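You operate a simulated robot arm through the tools that you are given. There is no shell and no other tool. Be economical: measure what you need, move in short steps, check, and stop when the job is done.

Carry out the task below with a simulated robot arm. There is one attempt and no reset: what you move stays moved.

TASK
Close the tank up tight and run the vacuum till the gauge is in the green.
Fine: lid, latch and drain lever closed before the key, the lid before its latch; switch the vacuum and then the key off again; the gauge is still on at the end.

It is judged by the outcome, as a careful person would: the job done as asked, and still so three seconds after it is handed in. It fails if anything else is knocked over, pushed out of place, dropped, spilled or broken. Lids that push on must go on centred and level and be pressed home; caps that screw on are set level and turned clockwise until they are tight.

THE ROBOT
A 7-joint arm with a two-finger parallel gripper on a trunk, on a base that drives. Base frame: it is fixed to the floor where the robot stands at the start and does not move with it; the origin is under the middle of the robot, x ahead of it, y to its left, z up; the surface under the hand at the start is at about z = 1100. Lengths are in mm, angles in degrees, forces in N, time in s.
With the tool pointing down near the work surface it reaches from about 300 to 720 mm from the robot's upright axis, wherever it stands. Its first joint turns from -166.0 to 166.0 degrees. Places, roughly: black key [200, -600, 1100]; black spigot on the red machine [500, -500, 1100]; black tank lid [500, -100, 1200]; blue switch [400, -700, 1100]; drain lever [300, 200, 900]; purple latch [300, -300, 1100]; red machine [500, -200, 600]. Payload 3.43 kg.
The tool frame sits at the grasp point between the pads (the TCP): z along the fingers, y along the line on which they close. The tips reach 30 mm beyond it. The gripper opens to 94 mm. The fingers are 28 mm wide and 10 mm thick; the gripper's body (50 by 96 mm) begins 55 mm behind the TCP.
Orientation is that of the tool frame in the base frame, as a unit quaternion [x, y, z, w]. With the fingers straight down and closing along the base's y, the tool's x points along the base's -x, its y along +y and its z along -z.

THE INTERFACE
- The arm moves only by the tool play_rows. Its argument "steps" is one flat list of numbers, 7 for each row, row after row: the shift along the tool's x, y, z in units of 50 mm (1.0 is 50 mm), then the turn, a rotation vector about the tool's x, y, z in units of 5 degrees (1.0 is 5 degrees), then the opening, from 0 (shut) to 1 (fully open). In form: [x, y, z, ax, ay, az, jaw, x, y, z, ax, ay, az, jaw, ...]. A call has 1 to 20 rows; each row shifts and turns the commanded pose from where the row before left it, along the tool's axes as they then stand. A call with a number of a shift or a turn outside -1 to 1 is refused whole. Rows are played at 5 a second. More than 50 mm and 8.6 degrees between two rows, or a gripper value outside its range, and nothing of the call is played. A pose out of reach is approached as far as the arm can. The call stops where the force on the tool passes 60 N (or 10 N more than at its start, if that is more) or the arm is blocked; 0.2 s more then pass. The fingers move at their own pace (about 108 mm/s each) and stop on an object; they squeeze with about 35 N. The grip force told is the motor's: it shows also when the fingers shut on nothing. Time passes only in rows, and 0.2 s behind the last, so rows that do not move let the fingers close. The reply holds the time, the measured pose of the TCP, the force on the tool along the base axes, the opening and the grip force, in the units named above and with some noise, with the torque about the TCP (base axes, N m) and any sound that the robot's microphone picked up.
- Cameras (640 x 400 px; columns grow to the right, rows downward): "scene" is now at [441.7, -257.8, 1508.7]; the picture's right is [0.00, -0.87, 0.50], its down [-0.90, 0.21, 0.37] and it looks along [-0.43, -0.45, -0.78] (base axes); focal length 214 px, centre (320, 200). "wrist" rides on the gripper at [76, 14, -102] in the tool frame; the picture's right is [-0.18, 0.98, 0.00], its down [-0.75, -0.14, -0.64] and it looks along [-0.63, -0.12, 0.77] (tool axes); focal length 243 px, centre (320, 200). There is no depth. A picture from a camera that has moved, and an enlarged one, comes with that camera's place and axes in the base frame and with its lens.
- capture(camera): a new picture of that camera. No time passes.
- move_column(by): slides the trunk up (or, below 0, down) by that many mm; the arm and the scene camera ride with it, the base frame stays. It gives what a move gives, with no picture.
- base_move(legs): drives the robot by 1 to 6 legs, each [ahead, left, turn to the left] in mm, mm and degrees, along the robot's own axes; the way and the turn of a leg run together, so that a leg with both is an arc; at most 1500 mm and 180 degrees a leg. The arm and the cameras ride along, it lands a little off, and it stops where it bumps. It gives what a move gives.
- aim_head(pan, tilt): turns the head with the scene camera to pan (to the left, within 80 degrees either way) and tilt (down, from -29 to 69), counted from straight ahead of the robot. It gives what a move gives.
- inspect(camera, box): a new picture of the part [left, top, right, bottom] of that camera's present view, enlarged. No time passes.
- finish_job(): hands the job in; it is judged then, once.

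Go step by step. Nothing tells you exact positions but the pictures and the camera data: compare them with the known pose of the tool, close in by small moves and look again before you grip or let go. The budget is 120 turns and 98 pictures, counting those below and the enlarged ones. Unless the task says otherwise, let go and move clear before handing in, and close with one line.

The tools are called after ">>>" by a JSON object that holds its "op" and its "data". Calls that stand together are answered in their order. play_rows: Moves the arm, as the interface text tells. Its arguments: {"type":"object","properties":{"steps":{"type":"array","items":{"type":"number"}}},"required":["steps"]} The other tools are called the same way: move_column (by) slides the trunk up or down; base_move (legs) drives the base; aim_head (pan, tilt) turns the head that bears the scene camera; capture (camera) takes a picture; inspect (camera, box) takes an enlarged picture of a part of a camera's view; finish_job () hands the job in.

At the start:

```text
clock: 0.0
eef_pos: [374.2, -212.1, 1456.9]
ee_rot: [0.001, 1.0, 0.0, 0.0]
contact_force: [-0.5, -0.6, -0.2]
torque: [0.0, -0.02, 0.0]
finger_gap: 94.1
gripper_force: 0.0
trunk travel left (down, up): [-425.0, 165.0]
robot x, y, heading: [-5.0, -2.9, -0.2]
head pan, tilt: [-29.8, 25.3]
```

scene: 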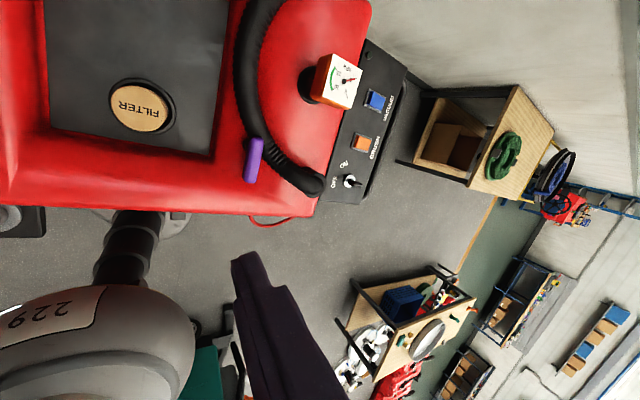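
wrist: 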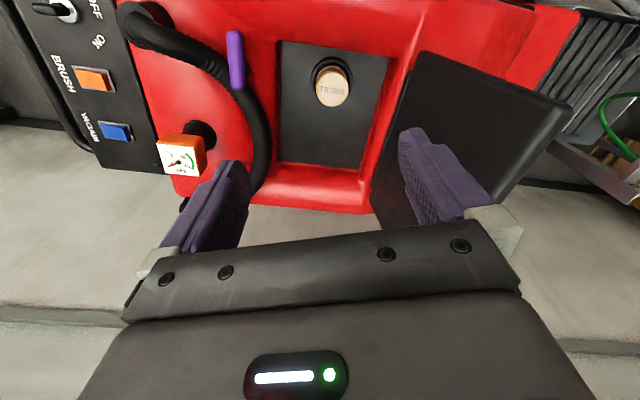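

I see a red floor-scrubber with an open tank, a filter inside, a purple latch and a panel with key and switches. I will take closer looks first.

>>> {"op": "inspect", "data": {"camera": "wrist", "box": [0, 0, 320, 200]}}

>>> {"op": "inspect", "data": {"camera": "wrist", "box": [320, 0, 640, 200]}}

>>> {"op": "inspect", "data": {"camera": "scene", "box": [220, 30, 420, 230]}}

```text
2.00 times, centred on (160, 100) of wrist
camera zoom: at [298.7, -196.7, 1560.6], right [0.18, 0.98, 0.0], down [0.75, -0.14, 0.64], along [0.63, -0.12, -0.77], focal length 485 px, centre (640, 400)
```

zoom: 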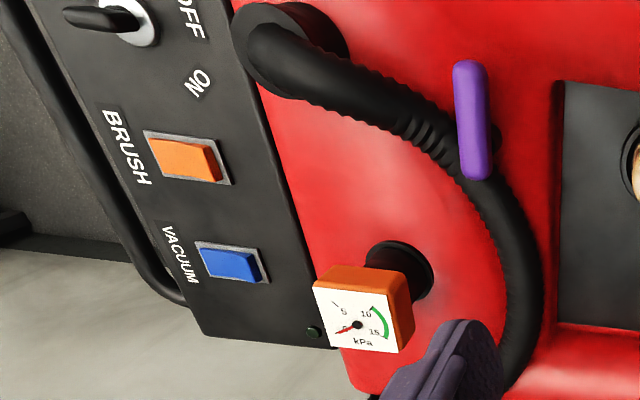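

```text
2.00 times, centred on (480, 100) of wrist
camera zoom: at [298.7, -196.7, 1560.6], right [0.18, 0.98, 0.0], down [0.75, -0.14, 0.64], along [0.63, -0.12, -0.77], focal length 485 px, centre (0, 400)
```

zoom: 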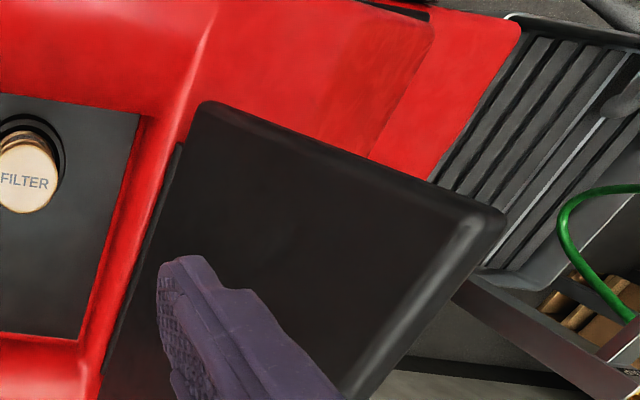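

```text
2.00 times, centred on (320, 130) of scene
camera zoom: at [441.7, -257.8, 1508.7], right [0.0, -0.87, 0.5], down [-0.9, 0.21, 0.37], along [-0.43, -0.45, -0.78], focal length 429 px, centre (320, 340)
```

zoom: 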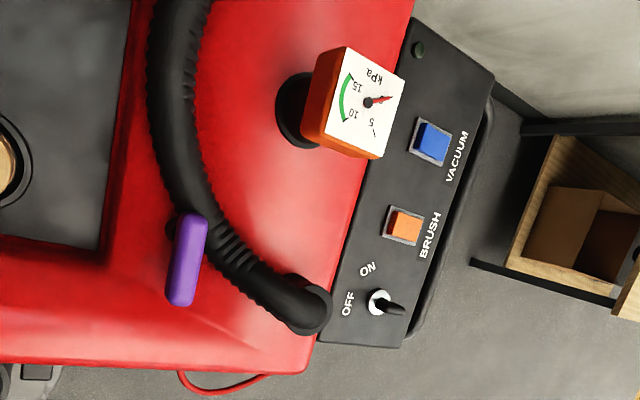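

Computing from the wrist view, the machine is turned by about -18°; the lid is hinged on its left side, leaning open outwards. Now I'll look at the lid side and the drain lever.

>>> {"op": "aim_head", "data": {"pan": 20, "tilt": 50}}

>>> {"op": "capture", "data": {"camera": "scene"}}

```text
clock: 1.2
eef_pos: [373.7, -211.0, 1459.0]
ee_rot: [0.0, 1.0, 0.0, 0.001]
contact_force: [-0.1, -0.2, 0.0]
torque: [-0.03, 0.02, -0.01]
finger_gap: 94.2
gripper_force: 0.1
trunk travel left (down, up): [-425.0, 165.0]
robot x, y, heading: [0.5, 1.0, -0.1]
head pan, tilt: [20.0, 50.0]
```

```text
92 pictures are left
camera scene: at [404.7, -185.8, 1516.3], right [0.0, -0.94, -0.34], down [-0.64, -0.26, 0.72], along [-0.77, 0.22, -0.6], focal length 214 px, centre (320, 200)
```

scene: 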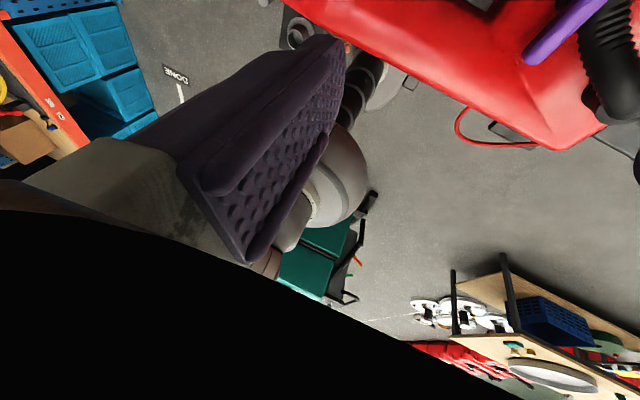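

The head camera evidently looks straight down at pan 0/tilt 0, with pan swinging it toward y. I aim at the drain lever and lid.

>>> {"op": "aim_head", "data": {"pan": 40, "tilt": 0}}

>>> {"op": "capture", "data": {"camera": "scene"}}

```text
clock: 2.4
eef_pos: [374.4, -212.3, 1456.5]
ee_rot: [0.001, 1.0, 0.0, 0.0]
contact_force: [-0.1, 0.0, -0.2]
torque: [-0.01, -0.01, 0.0]
finger_gap: 93.7
gripper_force: 0.1
trunk travel left (down, up): [-425.0, 165.0]
robot x, y, heading: [2.5, -1.9, 0.0]
head pan, tilt: [40.0, 0.0]
```

```text
91 pictures are left
camera scene: at [482.5, -154.3, 1519.7], right [0.0, -0.77, -0.64], down [-1.0, 0.0, 0.0], along [0.0, 0.64, -0.77], focal length 214 px, centre (320, 200)
```

scene: 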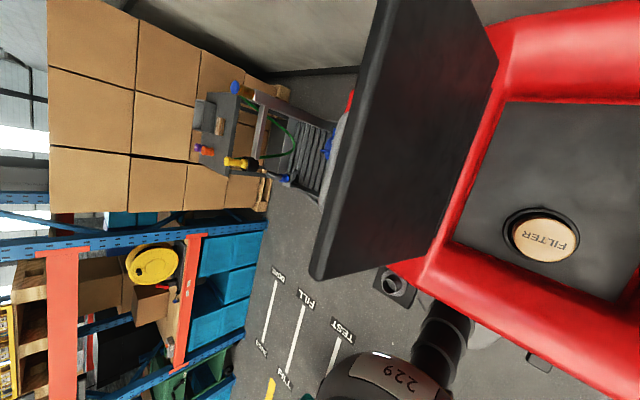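

The lid hides part of this side. I'll zoom for the drain lever.

>>> {"op": "inspect", "data": {"camera": "scene", "box": [340, 220, 500, 320]}}

>>> {"op": "inspect", "data": {"camera": "scene", "box": [180, 60, 380, 185]}}

```text
4.00 times, centred on (420, 270) of scene
camera zoom: at [482.5, -154.3, 1519.7], right [0.0, -0.77, -0.64], down [-1.0, 0.0, 0.0], along [0.0, 0.64, -0.77], focal length 858 px, centre (-80, -80)
```

zoom: 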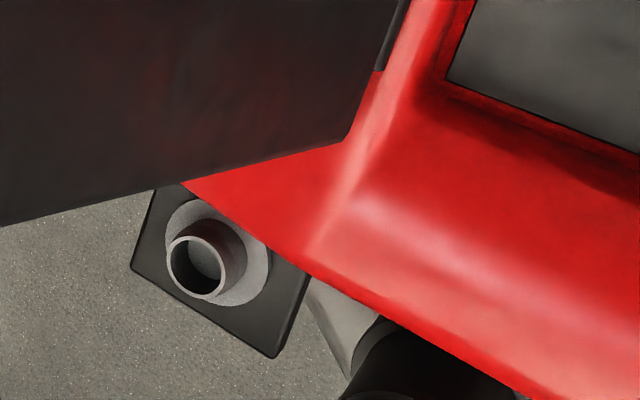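

```text
3.20 times, centred on (280, 122) of scene
camera zoom: at [482.5, -154.3, 1519.7], right [0.0, -0.77, -0.64], down [-1.0, 0.0, 0.0], along [0.0, 0.64, -0.77], focal length 686 px, centre (448, 448)
```

zoom: 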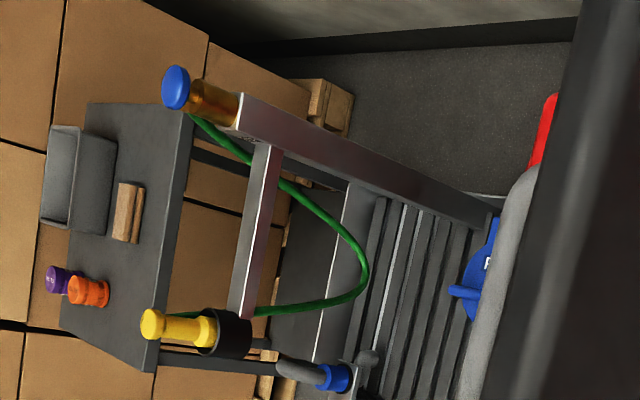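

I move the arm up over the left side to look at the drain with the wrist camera.

>>> {"op": "play_rows", "data": {"steps": [0.28, 0.92, 0, 0, 0, 0, 1, 0.28, 0.92, 0, 0, 0, 0, 1, 0.28, 0.92, 0, 0, 0, 0, 1, 0.28, 0.92, 0, 0, 0, 0, 1, 0.28, 0.92, 0, 0, 0, 0, 1, 0.28, 0.92, 0, 0, 0, 0, 1, 0.28, 0.92, 0, 0, 0, 0, 1, 0.28, 0.92, 0, 0, 0, 0, 1, 0.28, 0.92, 0, 0, 0, 0, 1]}}

>>> {"op": "capture", "data": {"camera": "wrist"}}

>>> {"op": "capture", "data": {"camera": "scene"}}

```text
clock: 4.4
eef_pos: [247.6, 202.5, 1454.1]
ee_rot: [0.0, 1.0, 0.0, 0.0]
contact_force: [0.7, 0.4, 0.4]
torque: [-0.02, 0.02, -0.04]
finger_gap: 94.2
gripper_force: 0.0
trunk travel left (down, up): [-425.0, 165.0]
robot x, y, heading: [-1.6, 2.3, -0.2]
head pan, tilt: [40.0, 0.0]
```

```text
88 pictures are left
camera wrist: at [172.0, 218.9, 1558.0], right [0.18, 0.98, 0.0], down [0.75, -0.14, 0.64], along [0.63, -0.12, -0.77], focal length 243 px, centre (320, 200)
```

wrist: 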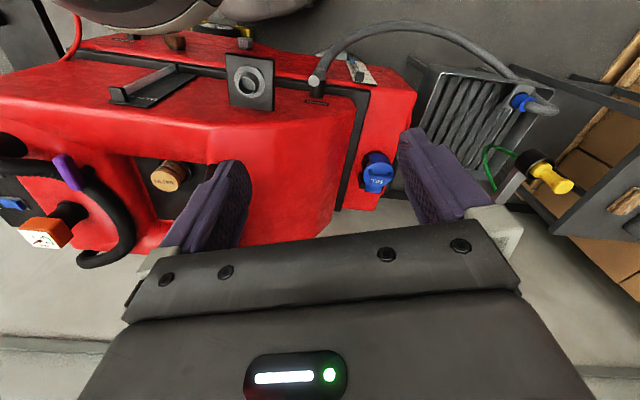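

```text
87 pictures are left
camera scene: at [355.9, 261.2, 1517.1], right [0.0, -0.77, -0.64], down [-1.0, 0.0, 0.0], along [0.0, 0.64, -0.77], focal length 214 px, centre (320, 200)
```

scene: 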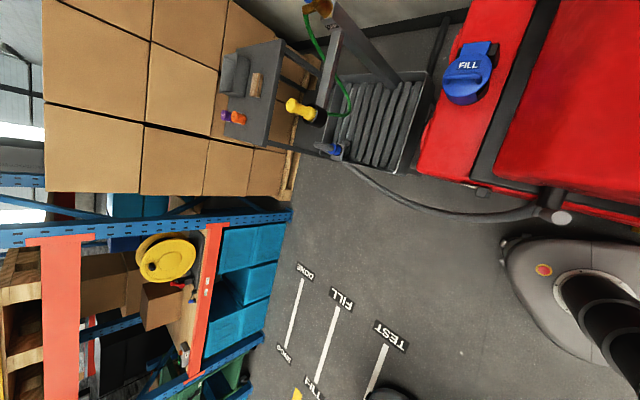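

The scene camera rides with the arm. I zoom in on this view to identify lid and lever.

>>> {"op": "inspect", "data": {"camera": "wrist", "box": [60, 20, 300, 170]}}

>>> {"op": "inspect", "data": {"camera": "wrist", "box": [180, 60, 420, 260]}}

```text
2.67 times, centred on (180, 95) of wrist
camera zoom: at [172.0, 218.9, 1558.0], right [0.18, 0.98, 0.0], down [0.75, -0.14, 0.64], along [0.63, -0.12, -0.77], focal length 647 px, centre (693, 480)
```

zoom: 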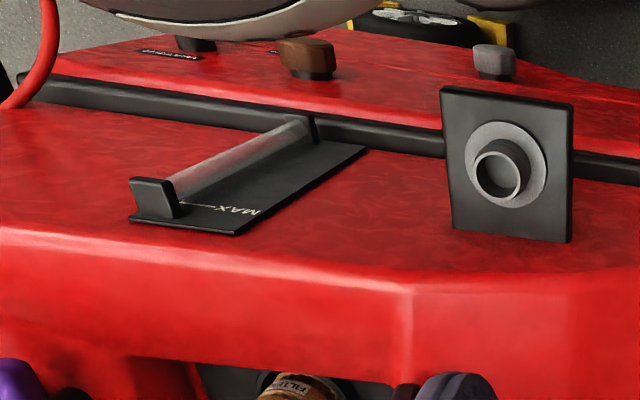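

```text
2.00 times, centred on (300, 160) of wrist
camera zoom: at [172.0, 218.9, 1558.0], right [0.18, 0.98, 0.0], down [0.75, -0.14, 0.64], along [0.63, -0.12, -0.77], focal length 485 px, centre (360, 280)
```

zoom: 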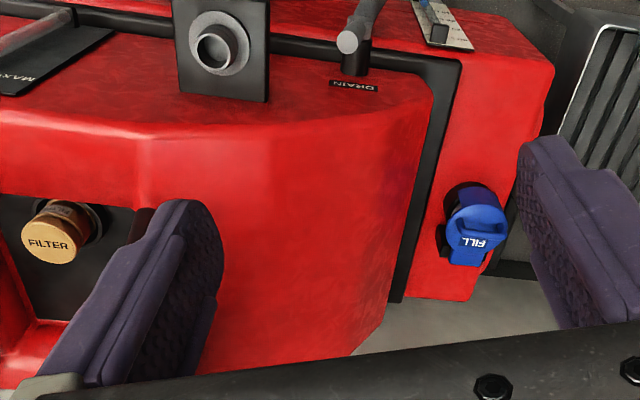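

The lid stands nearly upright (free near corner ≈ (402,-8,1357), hinge ≈ z 1160). Now I zoom in on the drain area.

>>> {"op": "inspect", "data": {"camera": "wrist", "box": [290, 20, 430, 120]}}

>>> {"op": "aim_head", "data": {"pan": 0, "tilt": 0}}

>>> {"op": "capture", "data": {"camera": "scene"}}

```text
4.00 times, centred on (360, 70) of wrist
camera zoom: at [172.0, 218.9, 1558.0], right [0.18, 0.98, 0.0], down [0.75, -0.14, 0.64], along [0.63, -0.12, -0.77], focal length 970 px, centre (160, 720)
```

zoom: 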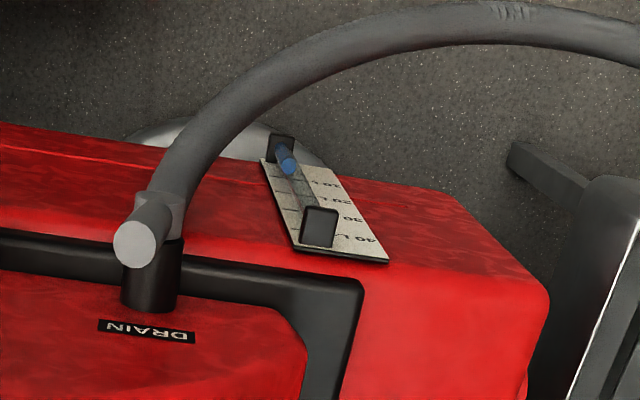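

```text
clock: 5.4
eef_pos: [246.4, 201.6, 1454.3]
ee_rot: [0.0, 1.0, 0.0, 0.0]
contact_force: [0.4, 0.2, -0.1]
torque: [-0.01, 0.01, 0.01]
finger_gap: 94.0
gripper_force: 0.0
trunk travel left (down, up): [-425.0, 165.0]
robot x, y, heading: [2.9, 1.5, 0.3]
head pan, tilt: [0.0, 0.0]
```

```text
83 pictures are left
camera scene: at [355.8, 201.3, 1496.4], right [0.0, -1.0, 0.0], down [-1.0, 0.0, 0.0], along [0.0, 0.0, -1.0], focal length 214 px, centre (320, 200)
```

scene: 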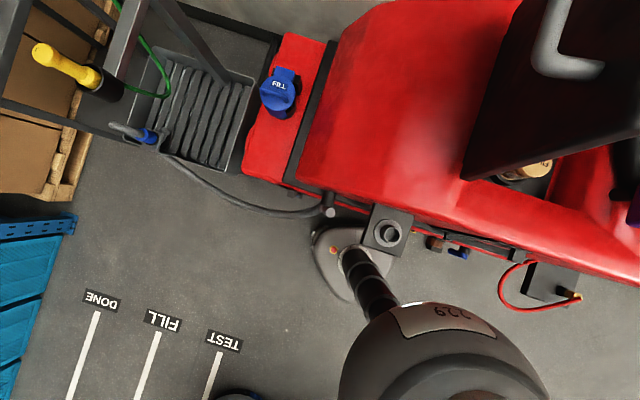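

The lid has a D-handle on the outside and its top edge is free; I plan to grip its top edge from above and swing it down. I first move above the middle of the edge, yawed 17.5°.

>>> {"op": "play_rows", "data": {"steps": [-0.8, -0.714, 0, 0, 0, 0, 1, -0.8, -0.714, 0, 0, 0, 0, 1, -0.8, -0.714, 0, 0, 0, 0, 1, -0.8, -0.714, 0, 0, 0, 0, 1, -0.8, -0.714, 0, 0, 0, 0, 1, -0.8, -0.714, 0, 0, 0, 0, 1, -0.8, -0.714, 0, 0, 0, 0, 1, 0, 0, 0, 0, 0, 1, 1, 0, 0, 0, 0, 0, 1, 1, 0, 0, 0, 0, 0, 1, 1, 0, 0, 0, 0, 0, 0.5, 1]}}

>>> {"op": "capture", "data": {"camera": "wrist"}}

>>> {"op": "capture", "data": {"camera": "scene"}}

```text
refused: row 1 steps farther than a row can; nothing moved
```

```text
82 pictures are left
camera wrist: at [171.9, 216.7, 1558.3], right [0.18, 0.98, 0.0], down [0.75, -0.14, 0.64], along [0.63, -0.12, -0.77], focal length 243 px, centre (320, 200)
```

wrist: 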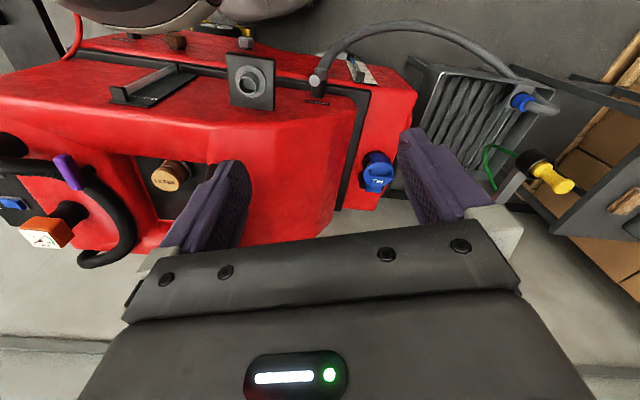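

```text
81 pictures are left
camera scene: at [355.8, 201.3, 1496.4], right [0.0, -1.0, 0.0], down [-1.0, 0.0, 0.0], along [0.0, 0.0, -1.0], focal length 214 px, centre (320, 200)
```

scene: 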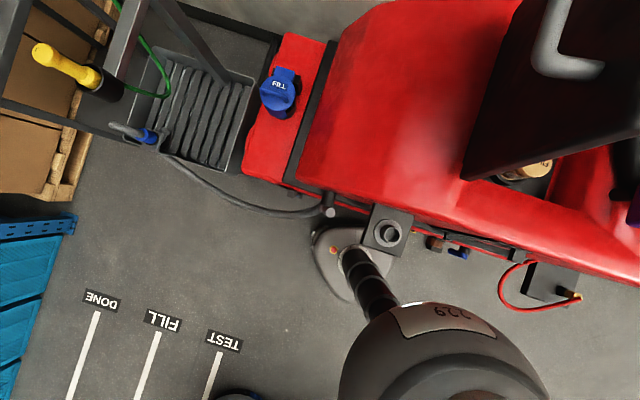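

Step too long; I use shorter rows.

>>> {"op": "play_rows", "data": {"steps": [-0.7, -0.625, 0, 0, 0, 0, 1, -0.7, -0.625, 0, 0, 0, 0, 1, -0.7, -0.625, 0, 0, 0, 0, 1, -0.7, -0.625, 0, 0, 0, 0, 1, -0.7, -0.625, 0, 0, 0, 0, 1, -0.7, -0.625, 0, 0, 0, 0, 1, -0.7, -0.625, 0, 0, 0, 0, 1, -0.7, -0.625, 0, 0, 0, 0, 1, 0, 0, 0, 0, 0, 1, 1, 0, 0, 0, 0, 0, 1, 1, 0, 0, 0, 0, 0, 1, 1, 0, 0, 0, 0, 0, 0.5, 1]}}

>>> {"op": "capture", "data": {"camera": "wrist"}}

>>> {"op": "capture", "data": {"camera": "scene"}}

```text
clock: 8.0
eef_pos: [528.8, -48.3, 1458.5]
ee_rot: [0.153, 0.988, 0.0, 0.0]
contact_force: [0.1, 0.0, 0.0]
torque: [-0.05, -0.01, 0.03]
finger_gap: 94.1
gripper_force: 0.1
trunk travel left (down, up): [-425.0, 165.0]
robot x, y, heading: [0.1, -1.5, 0.1]
head pan, tilt: [0.0, 0.0]
```

```text
80 pictures are left
camera wrist: at [461.0, -11.1, 1560.7], right [0.47, 0.88, 0.0], down [0.68, -0.36, 0.64], along [0.57, -0.3, -0.77], focal length 243 px, centre (320, 200)
```

wrist: 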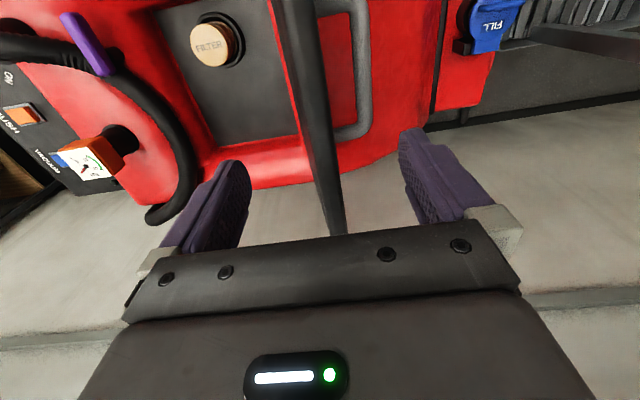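

```text
79 pictures are left
camera scene: at [631.8, -82.1, 1498.6], right [-0.3, -0.95, 0.0], down [-0.95, 0.3, 0.0], along [0.0, 0.0, -1.0], focal length 214 px, centre (320, 200)
```

scene: 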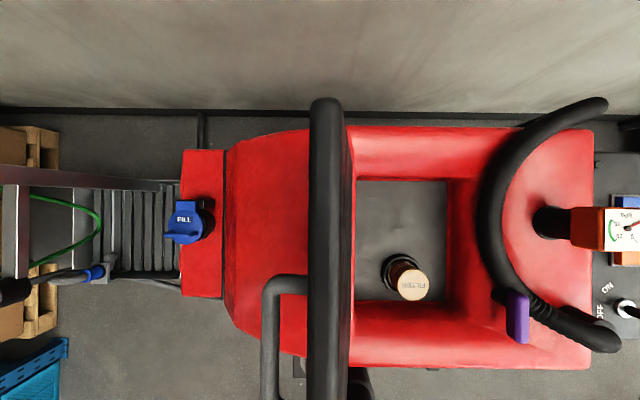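

The alignment is good: the lid edge runs between the fingers, and a horizontal bar handle sits on its outside near z 1317. I shift 78 mm along the lid past the handle's end and descend astride the edge.

>>> {"op": "play_rows", "data": {"steps": [-0.78, -0.06, 0, 0, 0, 0, 1, -0.78, -0.06, 0, 0, 0, 0, 1, 0, 0, 0.8, 0, 0, 0, 1, 0, 0, 0.7, 0, 0, 0, 1, 0, 0, 0.6, 0, 0, 0, 1]}}

>>> {"op": "capture", "data": {"camera": "wrist"}}

>>> {"op": "capture", "data": {"camera": "scene"}}

```text
clock: 9.2
eef_pos: [598.8, -79.3, 1351.9]
ee_rot: [0.152, 0.988, -0.001, 0.0]
contact_force: [-0.9, -0.3, 0.3]
torque: [0.0, 0.02, 0.03]
finger_gap: 94.1
gripper_force: 0.1
trunk travel left (down, up): [-425.0, 165.0]
robot x, y, heading: [-3.6, -0.4, -0.1]
head pan, tilt: [0.0, 0.0]
```

```text
78 pictures are left
camera wrist: at [531.0, -41.2, 1455.8], right [0.47, 0.88, 0.0], down [0.68, -0.36, 0.64], along [0.57, -0.3, -0.77], focal length 243 px, centre (320, 200)
```

wrist: 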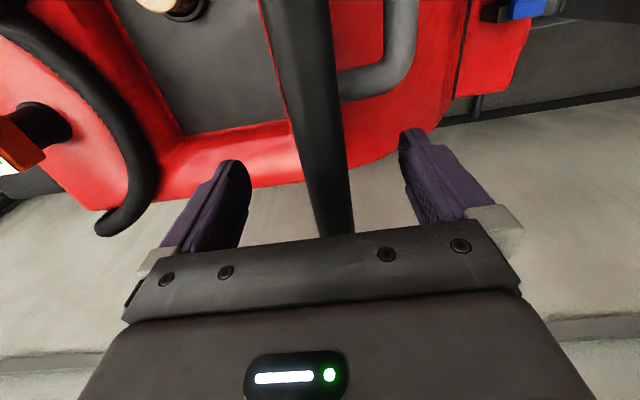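

```text
77 pictures are left
camera scene: at [702.0, -112.0, 1393.8], right [-0.3, -0.95, 0.0], down [-0.95, 0.3, 0.0], along [0.0, 0.0, -1.0], focal length 214 px, centre (320, 200)
```

scene: 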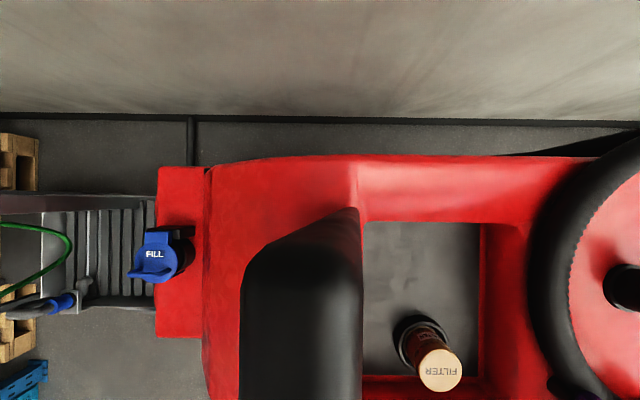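

The lid edge lies centred between the fingers. I lower 12 mm more and close on it.

>>> {"op": "play_rows", "data": {"steps": [0, 0, 0.24, 0, 0, 0, 1, 0, 0, 0, 0, 0, 0, 0, 0, 0, 0, 0, 0, 0, 0, 0, 0, 0, 0, 0, 0, 0, 0, 0, 0, 0, 0, 0, 0]}}

>>> {"op": "capture", "data": {"camera": "wrist"}}

```text
clock: 10.4
eef_pos: [597.9, -80.6, 1342.7]
ee_rot: [0.154, 0.988, 0.001, 0.0]
contact_force: [-2.6, -8.3, 8.0]
torque: [-2.21, 1.62, -1.48]
finger_gap: 32.4
gripper_force: 44.7
trunk travel left (down, up): [-425.0, 165.0]
robot x, y, heading: [-0.0, -1.5, -0.2]
head pan, tilt: [0.0, 0.0]
```

```text
76 pictures are left
camera wrist: at [530.3, -42.9, 1444.6], right [0.47, 0.88, 0.0], down [0.68, -0.36, 0.64], along [0.57, -0.3, -0.77], focal length 243 px, centre (320, 200)
```

wrist: 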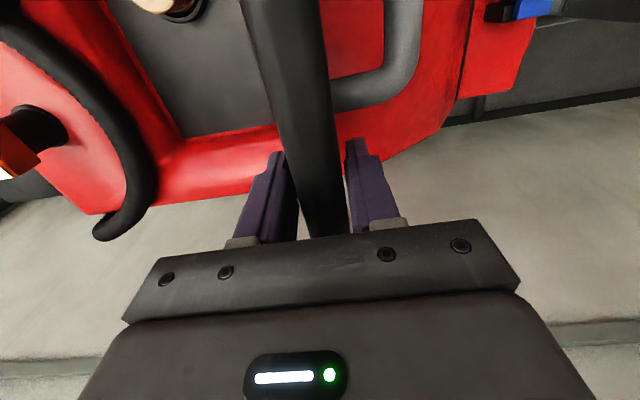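

Gripped on the lid (32 mm). I swing it about its hinge in 5° rows, starting with 15°.

>>> {"op": "play_rows", "data": {"steps": [0, -0.325, -0.052, -1, 0, 0, 0, 0, -0.325, -0.052, -1, 0, 0, 0, 0, -0.325, -0.052, -1, 0, 0, 0]}}

```text
clock: 11.2
eef_pos: [582.1, -127.3, 1345.8]
ee_rot: [0.151, 0.98, 0.13, 0.019]
contact_force: [-7.2, -10.1, 0.2]
torque: [-2.43, 0.4, -1.14]
finger_gap: 35.4
gripper_force: 45.3
trunk travel left (down, up): [-425.0, 165.0]
robot x, y, heading: [0.1, 0.9, -0.2]
head pan, tilt: [0.0, 0.0]
```

Forces stay small, so the hinge estimate is good. I continue the swing.

>>> {"op": "play_rows", "data": {"steps": [0, -0.325, -0.052, -1, 0, 0, 0, 0, -0.325, -0.052, -1, 0, 0, 0, 0, -0.325, -0.052, -1, 0, 0, 0, 0, -0.325, -0.052, -1, 0, 0, 0]}}

>>> {"op": "capture", "data": {"camera": "wrist"}}

```text
clock: 12.2
eef_pos: [562.4, -191.7, 1331.8]
ee_rot: [0.146, 0.942, 0.298, 0.05]
contact_force: [-4.9, -26.7, 35.1]
torque: [-2.41, 0.88, -1.15]
finger_gap: 37.9
gripper_force: 44.8
trunk travel left (down, up): [-425.0, 165.0]
robot x, y, heading: [0.1, -0.5, 0.2]
head pan, tilt: [0.0, 0.0]
```

```text
75 pictures are left
camera wrist: at [474.6, -211.9, 1424.3], right [0.42, 0.71, 0.57], down [0.57, -0.69, 0.45], along [0.71, 0.14, -0.69], focal length 243 px, centre (320, 200)
```

wrist: 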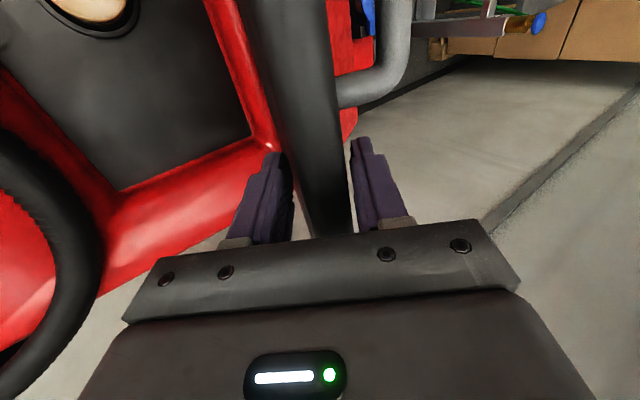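

The gripper runs slightly ahead of the lid's angle and the path is a bit tight. I translate tangentially without turning, to bring pads and lid parallel.

>>> {"op": "play_rows", "data": {"steps": [0, -0.2, -0.12, 0, 0, 0, 0, 0, -0.3, -0.05, 0, 0, 0, 0]}}

```text
clock: 12.8
eef_pos: [553.9, -210.9, 1321.8]
ee_rot: [0.145, 0.942, 0.298, 0.044]
contact_force: [-8.8, -18.4, 13.0]
torque: [-1.78, 1.34, -0.88]
finger_gap: 32.4
gripper_force: 45.3
trunk travel left (down, up): [-425.0, 165.0]
robot x, y, heading: [1.5, 1.2, 0.1]
head pan, tilt: [0.0, 0.0]
```

>>> {"op": "play_rows", "data": {"steps": [0, -0.3, -0.02, 0, 0, 0, 0, 0, -0.3, -0.0, 0, 0, 0, 0]}}

>>> {"op": "capture", "data": {"camera": "wrist"}}

>>> {"op": "capture", "data": {"camera": "scene"}}

```text
clock: 13.4
eef_pos: [546.3, -236.5, 1305.1]
ee_rot: [0.144, 0.943, 0.298, 0.047]
contact_force: [-14.8, -13.8, 17.9]
torque: [-0.63, 1.06, -0.67]
finger_gap: 27.7
gripper_force: 45.2
trunk travel left (down, up): [-425.0, 165.0]
robot x, y, heading: [3.5, -0.3, 0.0]
head pan, tilt: [0.0, 0.0]
```

```text
74 pictures are left
camera wrist: at [460.7, -256.6, 1398.0], right [0.42, 0.71, 0.57], down [0.57, -0.69, 0.44], along [0.71, 0.14, -0.69], focal length 243 px, centre (320, 200)
```

wrist: 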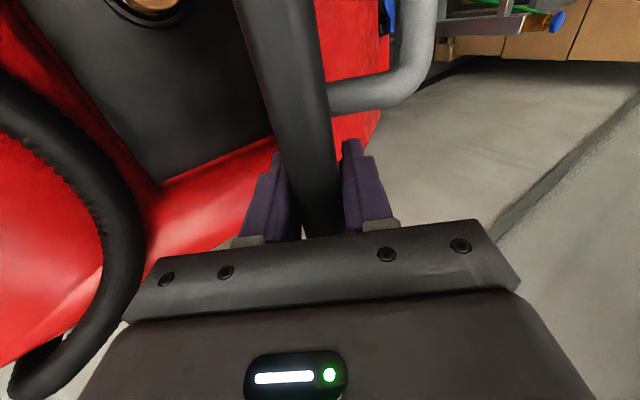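

```text
73 pictures are left
camera scene: at [643.3, -290.4, 1339.4], right [-0.24, -0.78, -0.58], down [-0.95, 0.3, 0.0], along [0.17, 0.55, -0.82], focal length 214 px, centre (320, 200)
```

scene: 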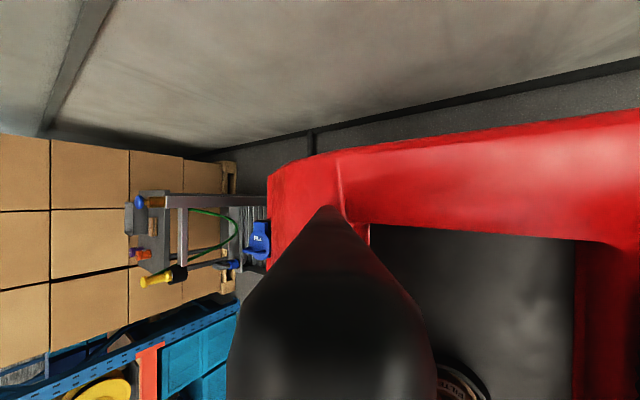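

Pads are now parallel with the lid (~57° above closed; radius ~215). I continue with matched turn.

>>> {"op": "play_rows", "data": {"steps": [0, -0.375, 0.01, -1, 0, 0, 0, 0, -0.375, 0.01, -1, 0, 0, 0, 0, -0.375, 0.01, -1, 0, 0, 0]}}

```text
clock: 14.2
eef_pos: [534.1, -275.7, 1269.2]
ee_rot: [0.137, 0.895, 0.419, 0.065]
contact_force: [-23.1, -19.5, 11.4]
torque: [-0.83, 1.26, -0.08]
finger_gap: 28.4
gripper_force: 44.5
trunk travel left (down, up): [-425.0, 165.0]
robot x, y, heading: [-1.5, -3.5, 0.1]
head pan, tilt: [0.0, 0.0]
```

>>> {"op": "play_rows", "data": {"steps": [0.05, -0.375, 0.01, -1, 0, 0, 0, 0.05, -0.375, 0.01, -1, 0, 0, 0, 0.05, -0.375, 0.01, -1, 0, 0, 0]}}

>>> {"op": "capture", "data": {"camera": "wrist"}}

>>> {"op": "capture", "data": {"camera": "scene"}}

```text
clock: 15.0
eef_pos: [523.0, -306.3, 1222.3]
ee_rot: [0.129, 0.833, 0.532, 0.083]
contact_force: [0.3, -37.4, 7.9]
torque: [-0.95, 1.05, 0.24]
finger_gap: 28.9
gripper_force: 45.2
trunk travel left (down, up): [-425.0, 165.0]
robot x, y, heading: [-2.4, 1.3, 0.1]
head pan, tilt: [0.0, 0.0]
```

```text
72 pictures are left
camera wrist: at [425.6, -364.8, 1278.5], right [0.3, 0.34, 0.89], down [0.52, -0.84, 0.14], along [0.8, 0.43, -0.43], focal length 243 px, centre (320, 200)
```

wrist: 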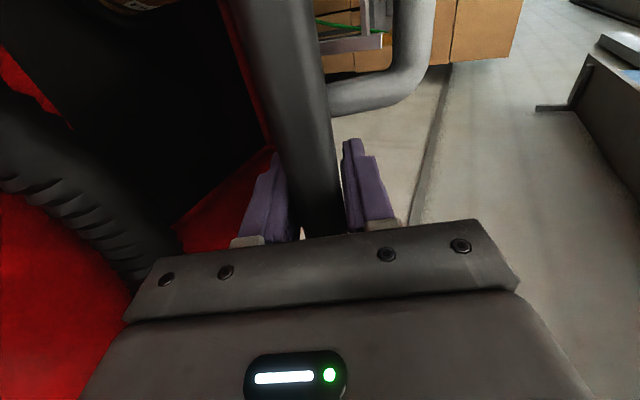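

```text
71 pictures are left
camera scene: at [616.2, -373.9, 1240.1], right [-0.13, -0.4, -0.91], down [-0.95, 0.3, 0.0], along [0.28, 0.87, -0.42], focal length 214 px, centre (320, 200)
```

scene: 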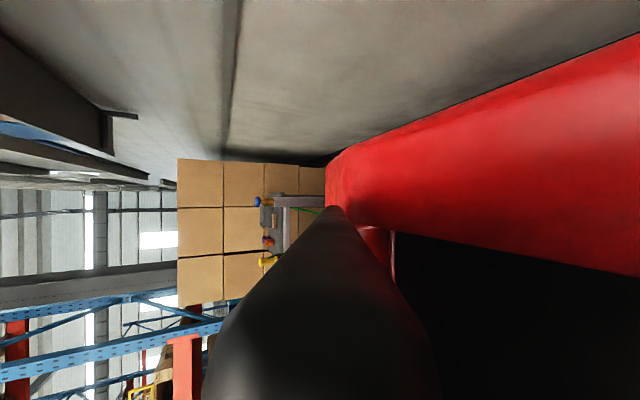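

The lid is ~25° from shut and the hand nears the hose. I open the fingers so the lid settles on the lower finger, then look.

>>> {"op": "play_rows", "data": {"steps": [0, 0, 0, 0, 0, 0, 0.7, 0, 0, 0, 0, 0, 0, 1, 0, 0, 0, 0, 0, 0, 1]}}

>>> {"op": "capture", "data": {"camera": "wrist"}}

```text
clock: 15.8
eef_pos: [525.4, -300.3, 1223.4]
ee_rot: [0.128, 0.833, 0.532, 0.081]
contact_force: [0.9, -0.7, -4.5]
torque: [0.22, 0.0, -0.01]
finger_gap: 94.1
gripper_force: 0.1
trunk travel left (down, up): [-425.0, 165.0]
robot x, y, heading: [4.2, 0.3, -0.0]
head pan, tilt: [0.0, 0.0]
```

```text
70 pictures are left
camera wrist: at [426.6, -358.5, 1279.6], right [0.3, 0.34, 0.89], down [0.53, -0.84, 0.14], along [0.8, 0.43, -0.43], focal length 243 px, centre (320, 200)
```

wrist: 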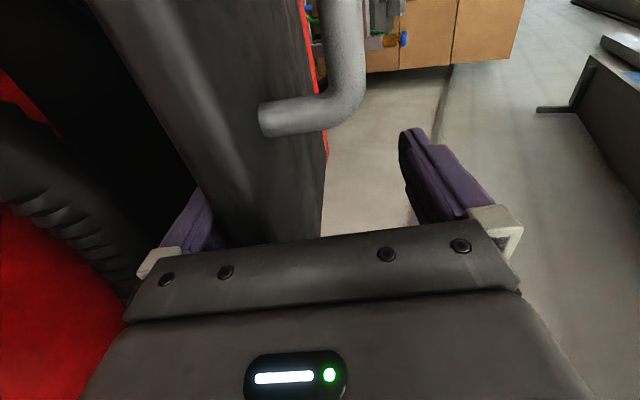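

The lid rests on the lower finger as hoped. I withdraw along the fingers' axis so it slides off gently.

>>> {"op": "play_rows", "data": {"steps": [0, 0, -0.3, 0, 0, 0, 1, 0, 0, -0.3, 0, 0, 0, 1, 0, 0, -0.3, 0, 0, 0, 1, 0, 0, -0.4, 0, 0, 0, 1, 0, 0, -0.4, 0, 0, 0, 1]}}

>>> {"op": "capture", "data": {"camera": "wrist"}}

```text
clock: 17.0
eef_pos: [498.6, -373.8, 1258.4]
ee_rot: [0.128, 0.833, 0.531, 0.082]
contact_force: [-0.2, 0.4, 0.7]
torque: [0.0, -0.01, 0.01]
finger_gap: 94.0
gripper_force: 0.0
trunk travel left (down, up): [-425.0, 165.0]
robot x, y, heading: [-0.2, 0.5, 0.2]
head pan, tilt: [0.0, 0.0]
```

```text
69 pictures are left
camera wrist: at [400.9, -432.4, 1314.3], right [0.3, 0.34, 0.89], down [0.53, -0.84, 0.14], along [0.8, 0.43, -0.43], focal length 243 px, centre (320, 200)
```

wrist: 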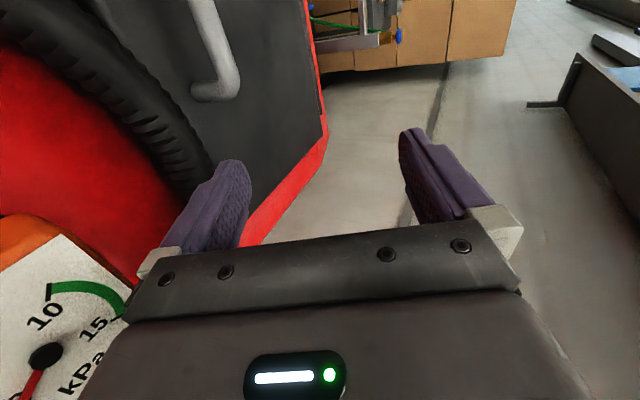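

The lid has dropped closed onto the tank. I rise straight up away from the gauge, then turn the tool back to vertical.

>>> {"op": "play_rows", "data": {"steps": [0, 0.85, -0.4, 0, 0, 0, 1, 0, 0.85, -0.4, 0, 0, 0, 1, 0, 0.85, -0.4, 0, 0, 0, 1, 0, 0.85, -0.4, 0, 0, 0, 1, 0, 0, 0, 1, 0, 0, 1, 0, 0, 0, 1, 0, 0, 1, 0, 0, 0, 1, 0, 0, 1, 0, 0, 0, 1, 0, 0, 1, 0, 0, 0, 1, 0, 0, 1, 0, 0, 0, 1, 0, 0, 1, 0, 0, 0, 1, 0, 0, 1, 0, 0, 0, 1, 0, 0, 1, 0, 0, 0, 1, 0, 0, 1, 0, 0, 0, 1, 0, 0, 1, 0, 0, 0, 1, 0, 0, 1, 0, 0, 0, 1, 0, 0, 1, 0, 0, 0, 1, 0, 0, 1]}}

>>> {"op": "capture", "data": {"camera": "wrist"}}

>>> {"op": "capture", "data": {"camera": "scene"}}

```text
clock: 20.6
eef_pos: [498.7, -373.6, 1444.7]
ee_rot: [0.152, 0.988, -0.001, 0.0]
contact_force: [0.9, 0.9, -0.5]
torque: [-0.02, 0.01, 0.02]
finger_gap: 93.8
gripper_force: 0.1
trunk travel left (down, up): [-425.0, 165.0]
robot x, y, heading: [-1.5, 1.5, -0.1]
head pan, tilt: [0.0, 0.0]
```

```text
68 pictures are left
camera wrist: at [431.3, -335.2, 1548.4], right [0.47, 0.88, 0.0], down [0.68, -0.36, 0.64], along [0.57, -0.3, -0.77], focal length 243 px, centre (320, 200)
```

wrist: 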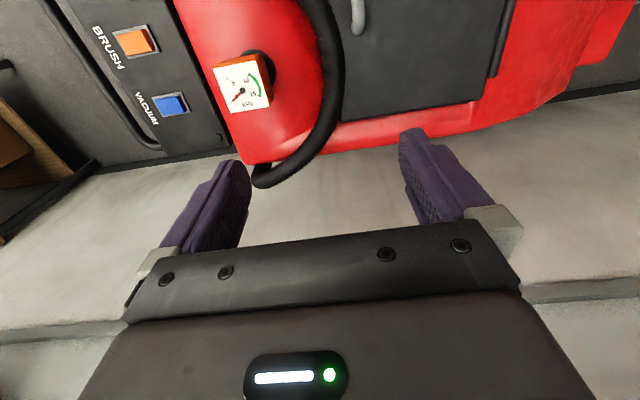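

```text
67 pictures are left
camera scene: at [602.3, -406.0, 1486.5], right [-0.3, -0.95, 0.0], down [-0.95, 0.3, 0.0], along [0.0, 0.0, -1.0], focal length 214 px, centre (320, 200)
```

scene: 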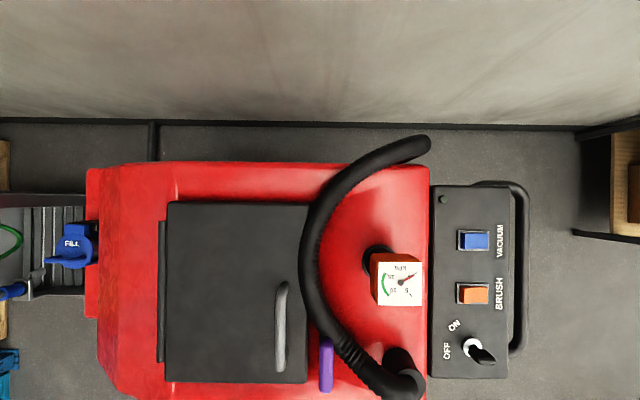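

The lid is down flat. I move back along the machine to see the purple latch from above.

>>> {"op": "play_rows", "data": {"steps": [0.85, 0, 0, 0, 0, 0, 1, 0.85, 0, 0, 0, 0, 0, 1, 0.85, 0, 0, 0, 0, 0, 1, 0.85, 0, 0, 0, 0, 0, 1]}}

>>> {"op": "inspect", "data": {"camera": "scene", "box": [200, 150, 440, 300]}}

>>> {"op": "capture", "data": {"camera": "wrist"}}

```text
clock: 21.6
eef_pos: [334.5, -324.5, 1449.8]
ee_rot: [0.153, 0.988, 0.0, 0.0]
contact_force: [-0.2, 0.0, 0.4]
torque: [-0.03, -0.02, 0.0]
finger_gap: 94.1
gripper_force: 0.0
trunk travel left (down, up): [-425.0, 165.0]
robot x, y, heading: [0.6, -2.3, 0.0]
head pan, tilt: [0.0, 0.0]
```

```text
2.67 times, centred on (320, 225) of scene
camera zoom: at [438.0, -357.2, 1490.5], right [-0.3, -0.95, 0.0], down [-0.95, 0.3, 0.0], along [0.0, 0.0, -1.0], focal length 572 px, centre (320, 133)
```

zoom: 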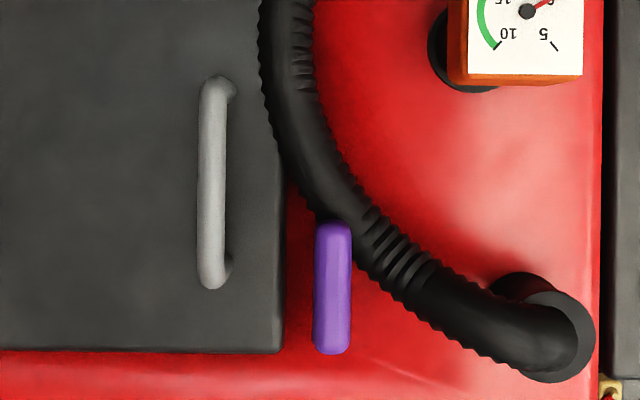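

```text
65 pictures are left
camera wrist: at [267.0, -286.5, 1552.3], right [0.47, 0.88, 0.0], down [0.68, -0.36, 0.64], along [0.57, -0.3, -0.77], focal length 243 px, centre (320, 200)
```

wrist: 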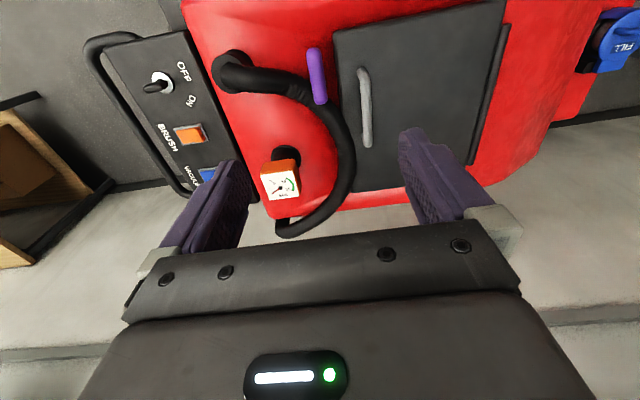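

I estimate the latch bar from (314,-326) to (382,-346), top z≈1150. I zoom to find its pivot.

>>> {"op": "inspect", "data": {"camera": "wrist", "box": [260, 30, 400, 120]}}

>>> {"op": "aim_head", "data": {"pan": -30, "tilt": 0}}

>>> {"op": "capture", "data": {"camera": "scene"}}

```text
4.44 times, centred on (330, 75) of wrist
camera zoom: at [267.0, -286.5, 1552.3], right [0.47, 0.88, 0.0], down [0.68, -0.36, 0.64], along [0.57, -0.3, -0.77], focal length 1078 px, centre (276, 756)
```

zoom: 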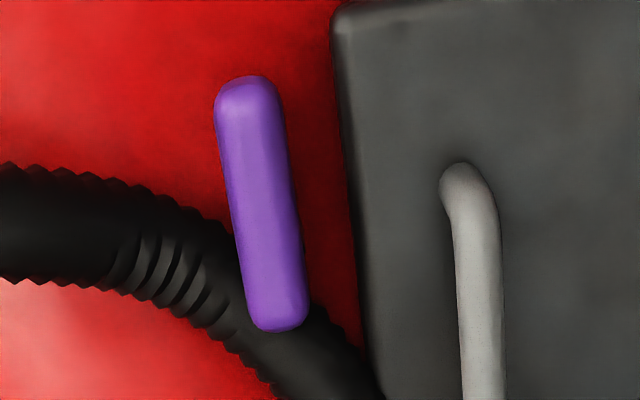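

```text
clock: 22.6
eef_pos: [337.7, -325.0, 1448.6]
ee_rot: [0.152, 0.988, 0.001, 0.0]
contact_force: [0.1, -0.4, 0.1]
torque: [0.04, 0.03, 0.0]
finger_gap: 94.0
gripper_force: 0.2
trunk travel left (down, up): [-425.0, 165.0]
robot x, y, heading: [1.5, -0.7, -0.0]
head pan, tilt: [-30.0, 0.0]
```

```text
63 pictures are left
camera scene: at [426.9, -401.1, 1502.0], right [-0.26, -0.83, 0.5], down [-0.95, 0.3, 0.0], along [-0.15, -0.48, -0.87], focal length 214 px, centre (320, 200)
```

scene: 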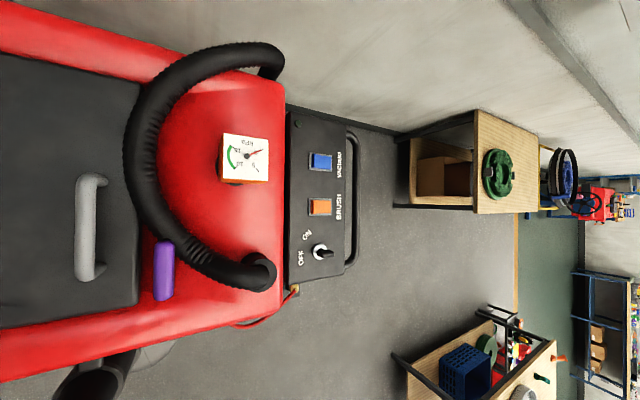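

The pivot is under the far third of the bar, so closing swings the near tip over the lid. I position shut fingers on the hose side of the tip and descend partway.

>>> {"op": "play_rows", "data": {"steps": [0.2, -0.71, 0, 0, 0, 0, 0, 0, 0, 0.9, 0, 0, 0, 0, 0, 0, 0.9, 0, 0, 0, 0, 0, 0, 0.9, 0, 0, 0, 0, 0, 0, 0.9, 0, 0, 0, 0]}}

>>> {"op": "aim_head", "data": {"pan": 0, "tilt": 20}}

>>> {"op": "capture", "data": {"camera": "scene"}}

>>> {"op": "capture", "data": {"camera": "wrist"}}

```text
clock: 23.8
eef_pos: [314.3, -357.1, 1265.6]
ee_rot: [0.152, 0.988, 0.0, 0.0]
contact_force: [0.3, 0.2, 0.5]
torque: [0.08, 0.04, 0.0]
finger_gap: 0.0
gripper_force: 33.0
trunk travel left (down, up): [-425.0, 165.0]
robot x, y, heading: [0.9, -2.0, 0.1]
head pan, tilt: [-30.0, 0.0]
```

```text
clock: 24.7
eef_pos: [314.8, -356.5, 1267.0]
ee_rot: [0.152, 0.988, 0.0, 0.0]
contact_force: [-0.1, 0.5, -0.4]
torque: [0.01, -0.02, -0.01]
finger_gap: 0.3
gripper_force: 32.6
trunk travel left (down, up): [-425.0, 165.0]
robot x, y, heading: [1.4, 1.3, -0.0]
head pan, tilt: [0.0, 20.0]
```

```text
62 pictures are left
camera scene: at [386.8, -379.9, 1304.6], right [-0.3, -0.95, 0.0], down [-0.9, 0.28, 0.34], along [-0.33, 0.1, -0.94], focal length 214 px, centre (320, 200)
```

scene: 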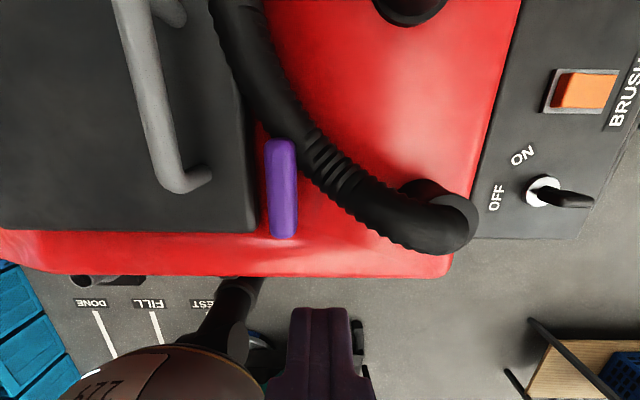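

```text
61 pictures are left
camera wrist: at [246.6, -318.7, 1369.7], right [0.47, 0.88, 0.0], down [0.68, -0.36, 0.64], along [0.57, -0.3, -0.77], focal length 243 px, centre (320, 200)
```

wrist: 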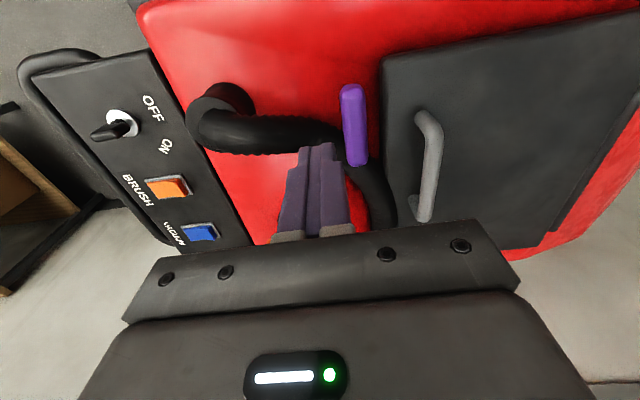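

Geometry confirmed. I descend to bar height (tips ≈ z 1137).

>>> {"op": "play_rows", "data": {"steps": [-0.14, 0, 0.7, 0, 0, 0, 0, 0, 0, 0.7, 0, 0, 0, 0, 0, 0, 0.6, 0, 0, 0, 0]}}

>>> {"op": "capture", "data": {"camera": "wrist"}}

>>> {"op": "capture", "data": {"camera": "scene"}}

```text
clock: 25.5
eef_pos: [324.2, -358.8, 1165.2]
ee_rot: [0.152, 0.988, 0.0, 0.0]
contact_force: [-0.2, -0.9, 0.5]
torque: [-0.01, -0.02, -0.01]
finger_gap: 0.0
gripper_force: 32.3
trunk travel left (down, up): [-425.0, 165.0]
robot x, y, heading: [2.8, 0.4, 0.2]
head pan, tilt: [0.0, 20.0]
```

```text
60 pictures are left
camera wrist: at [255.2, -321.8, 1267.3], right [0.47, 0.88, 0.0], down [0.68, -0.36, 0.64], along [0.57, -0.3, -0.77], focal length 243 px, centre (320, 200)
```

wrist: 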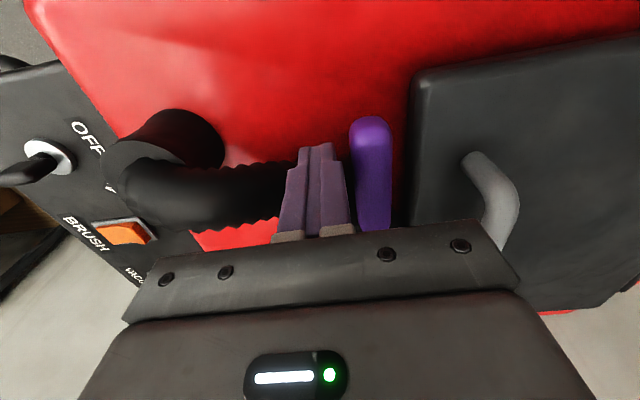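

```text
59 pictures are left
camera scene: at [395.4, -383.0, 1202.3], right [-0.3, -0.95, 0.0], down [-0.9, 0.28, 0.34], along [-0.33, 0.1, -0.94], focal length 214 px, centre (320, 200)
```

scene: 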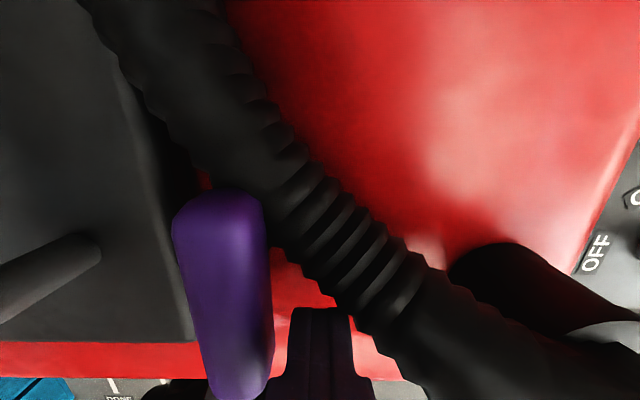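

Fingers stand beside the bar. I push along the arc about the pivot, first to about 60°.

>>> {"op": "play_rows", "data": {"steps": [0.04, 0.16, 0, 0, 0, 0, 0, 0.12, 0.2, 0, 0, 0, 0, 0, 0.06, 0.18, 0, 0, 0, 0, 0, -0.02, 0.24, 0, 0, 0, 0, 0, -0.06, 0.24, 0, 0, 0, 0, 0]}}

>>> {"op": "capture", "data": {"camera": "wrist"}}

>>> {"op": "capture", "data": {"camera": "scene"}}

```text
clock: 26.7
eef_pos: [333.2, -304.9, 1166.4]
ee_rot: [0.152, 0.988, 0.0, 0.0]
contact_force: [0.4, -0.6, -0.3]
torque: [0.03, 0.02, -0.02]
finger_gap: 0.0
gripper_force: 32.7
trunk travel left (down, up): [-425.0, 165.0]
robot x, y, heading: [0.4, -3.8, 0.2]
head pan, tilt: [0.0, 20.0]
```

```text
58 pictures are left
camera wrist: at [265.3, -268.1, 1269.6], right [0.47, 0.88, 0.0], down [0.68, -0.36, 0.64], along [0.57, -0.3, -0.77], focal length 243 px, centre (320, 200)
```

wrist: 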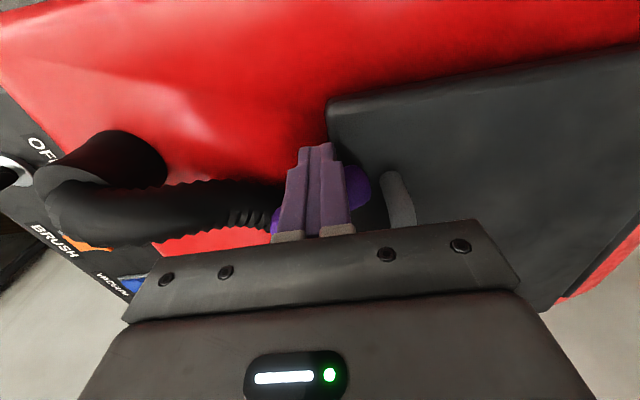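

```text
57 pictures are left
camera scene: at [405.5, -329.1, 1204.5], right [-0.3, -0.95, 0.0], down [-0.9, 0.28, 0.34], along [-0.33, 0.1, -0.94], focal length 214 px, centre (320, 200)
```

scene: 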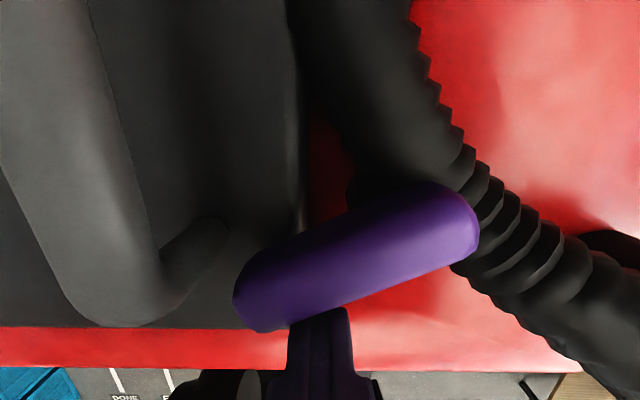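

The bar has swung about 65° without resistance. I push the remaining way.

>>> {"op": "play_rows", "data": {"steps": [-0.14, 0.12, 0, 0, 0, 0, 0, -0.14, 0.08, 0, 0, 0, 0, 0, -0.14, 0.04, 0, 0, 0, 0, 0]}}

>>> {"op": "capture", "data": {"camera": "scene"}}

```text
clock: 27.5
eef_pos: [352.8, -300.7, 1166.5]
ee_rot: [0.152, 0.988, 0.001, -0.001]
contact_force: [-12.9, 0.8, -2.4]
torque: [-0.01, 0.15, -0.08]
finger_gap: 0.0
gripper_force: 33.3
trunk travel left (down, up): [-425.0, 165.0]
robot x, y, heading: [0.9, -0.0, 0.1]
head pan, tilt: [0.0, 20.0]
```

```text
56 pictures are left
camera scene: at [426.2, -323.5, 1204.0], right [-0.3, -0.95, 0.0], down [-0.9, 0.28, 0.34], along [-0.33, 0.1, -0.94], focal length 214 px, centre (320, 200)
```

scene: 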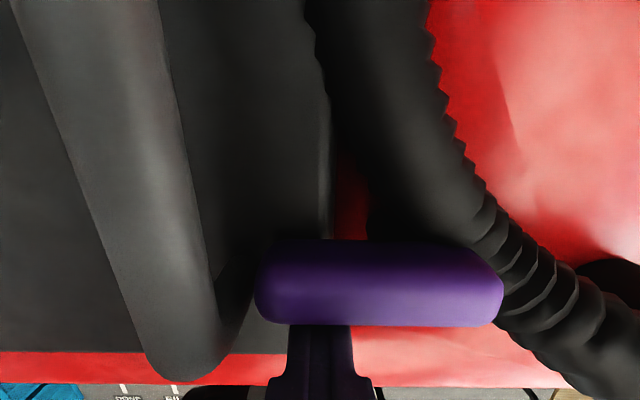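

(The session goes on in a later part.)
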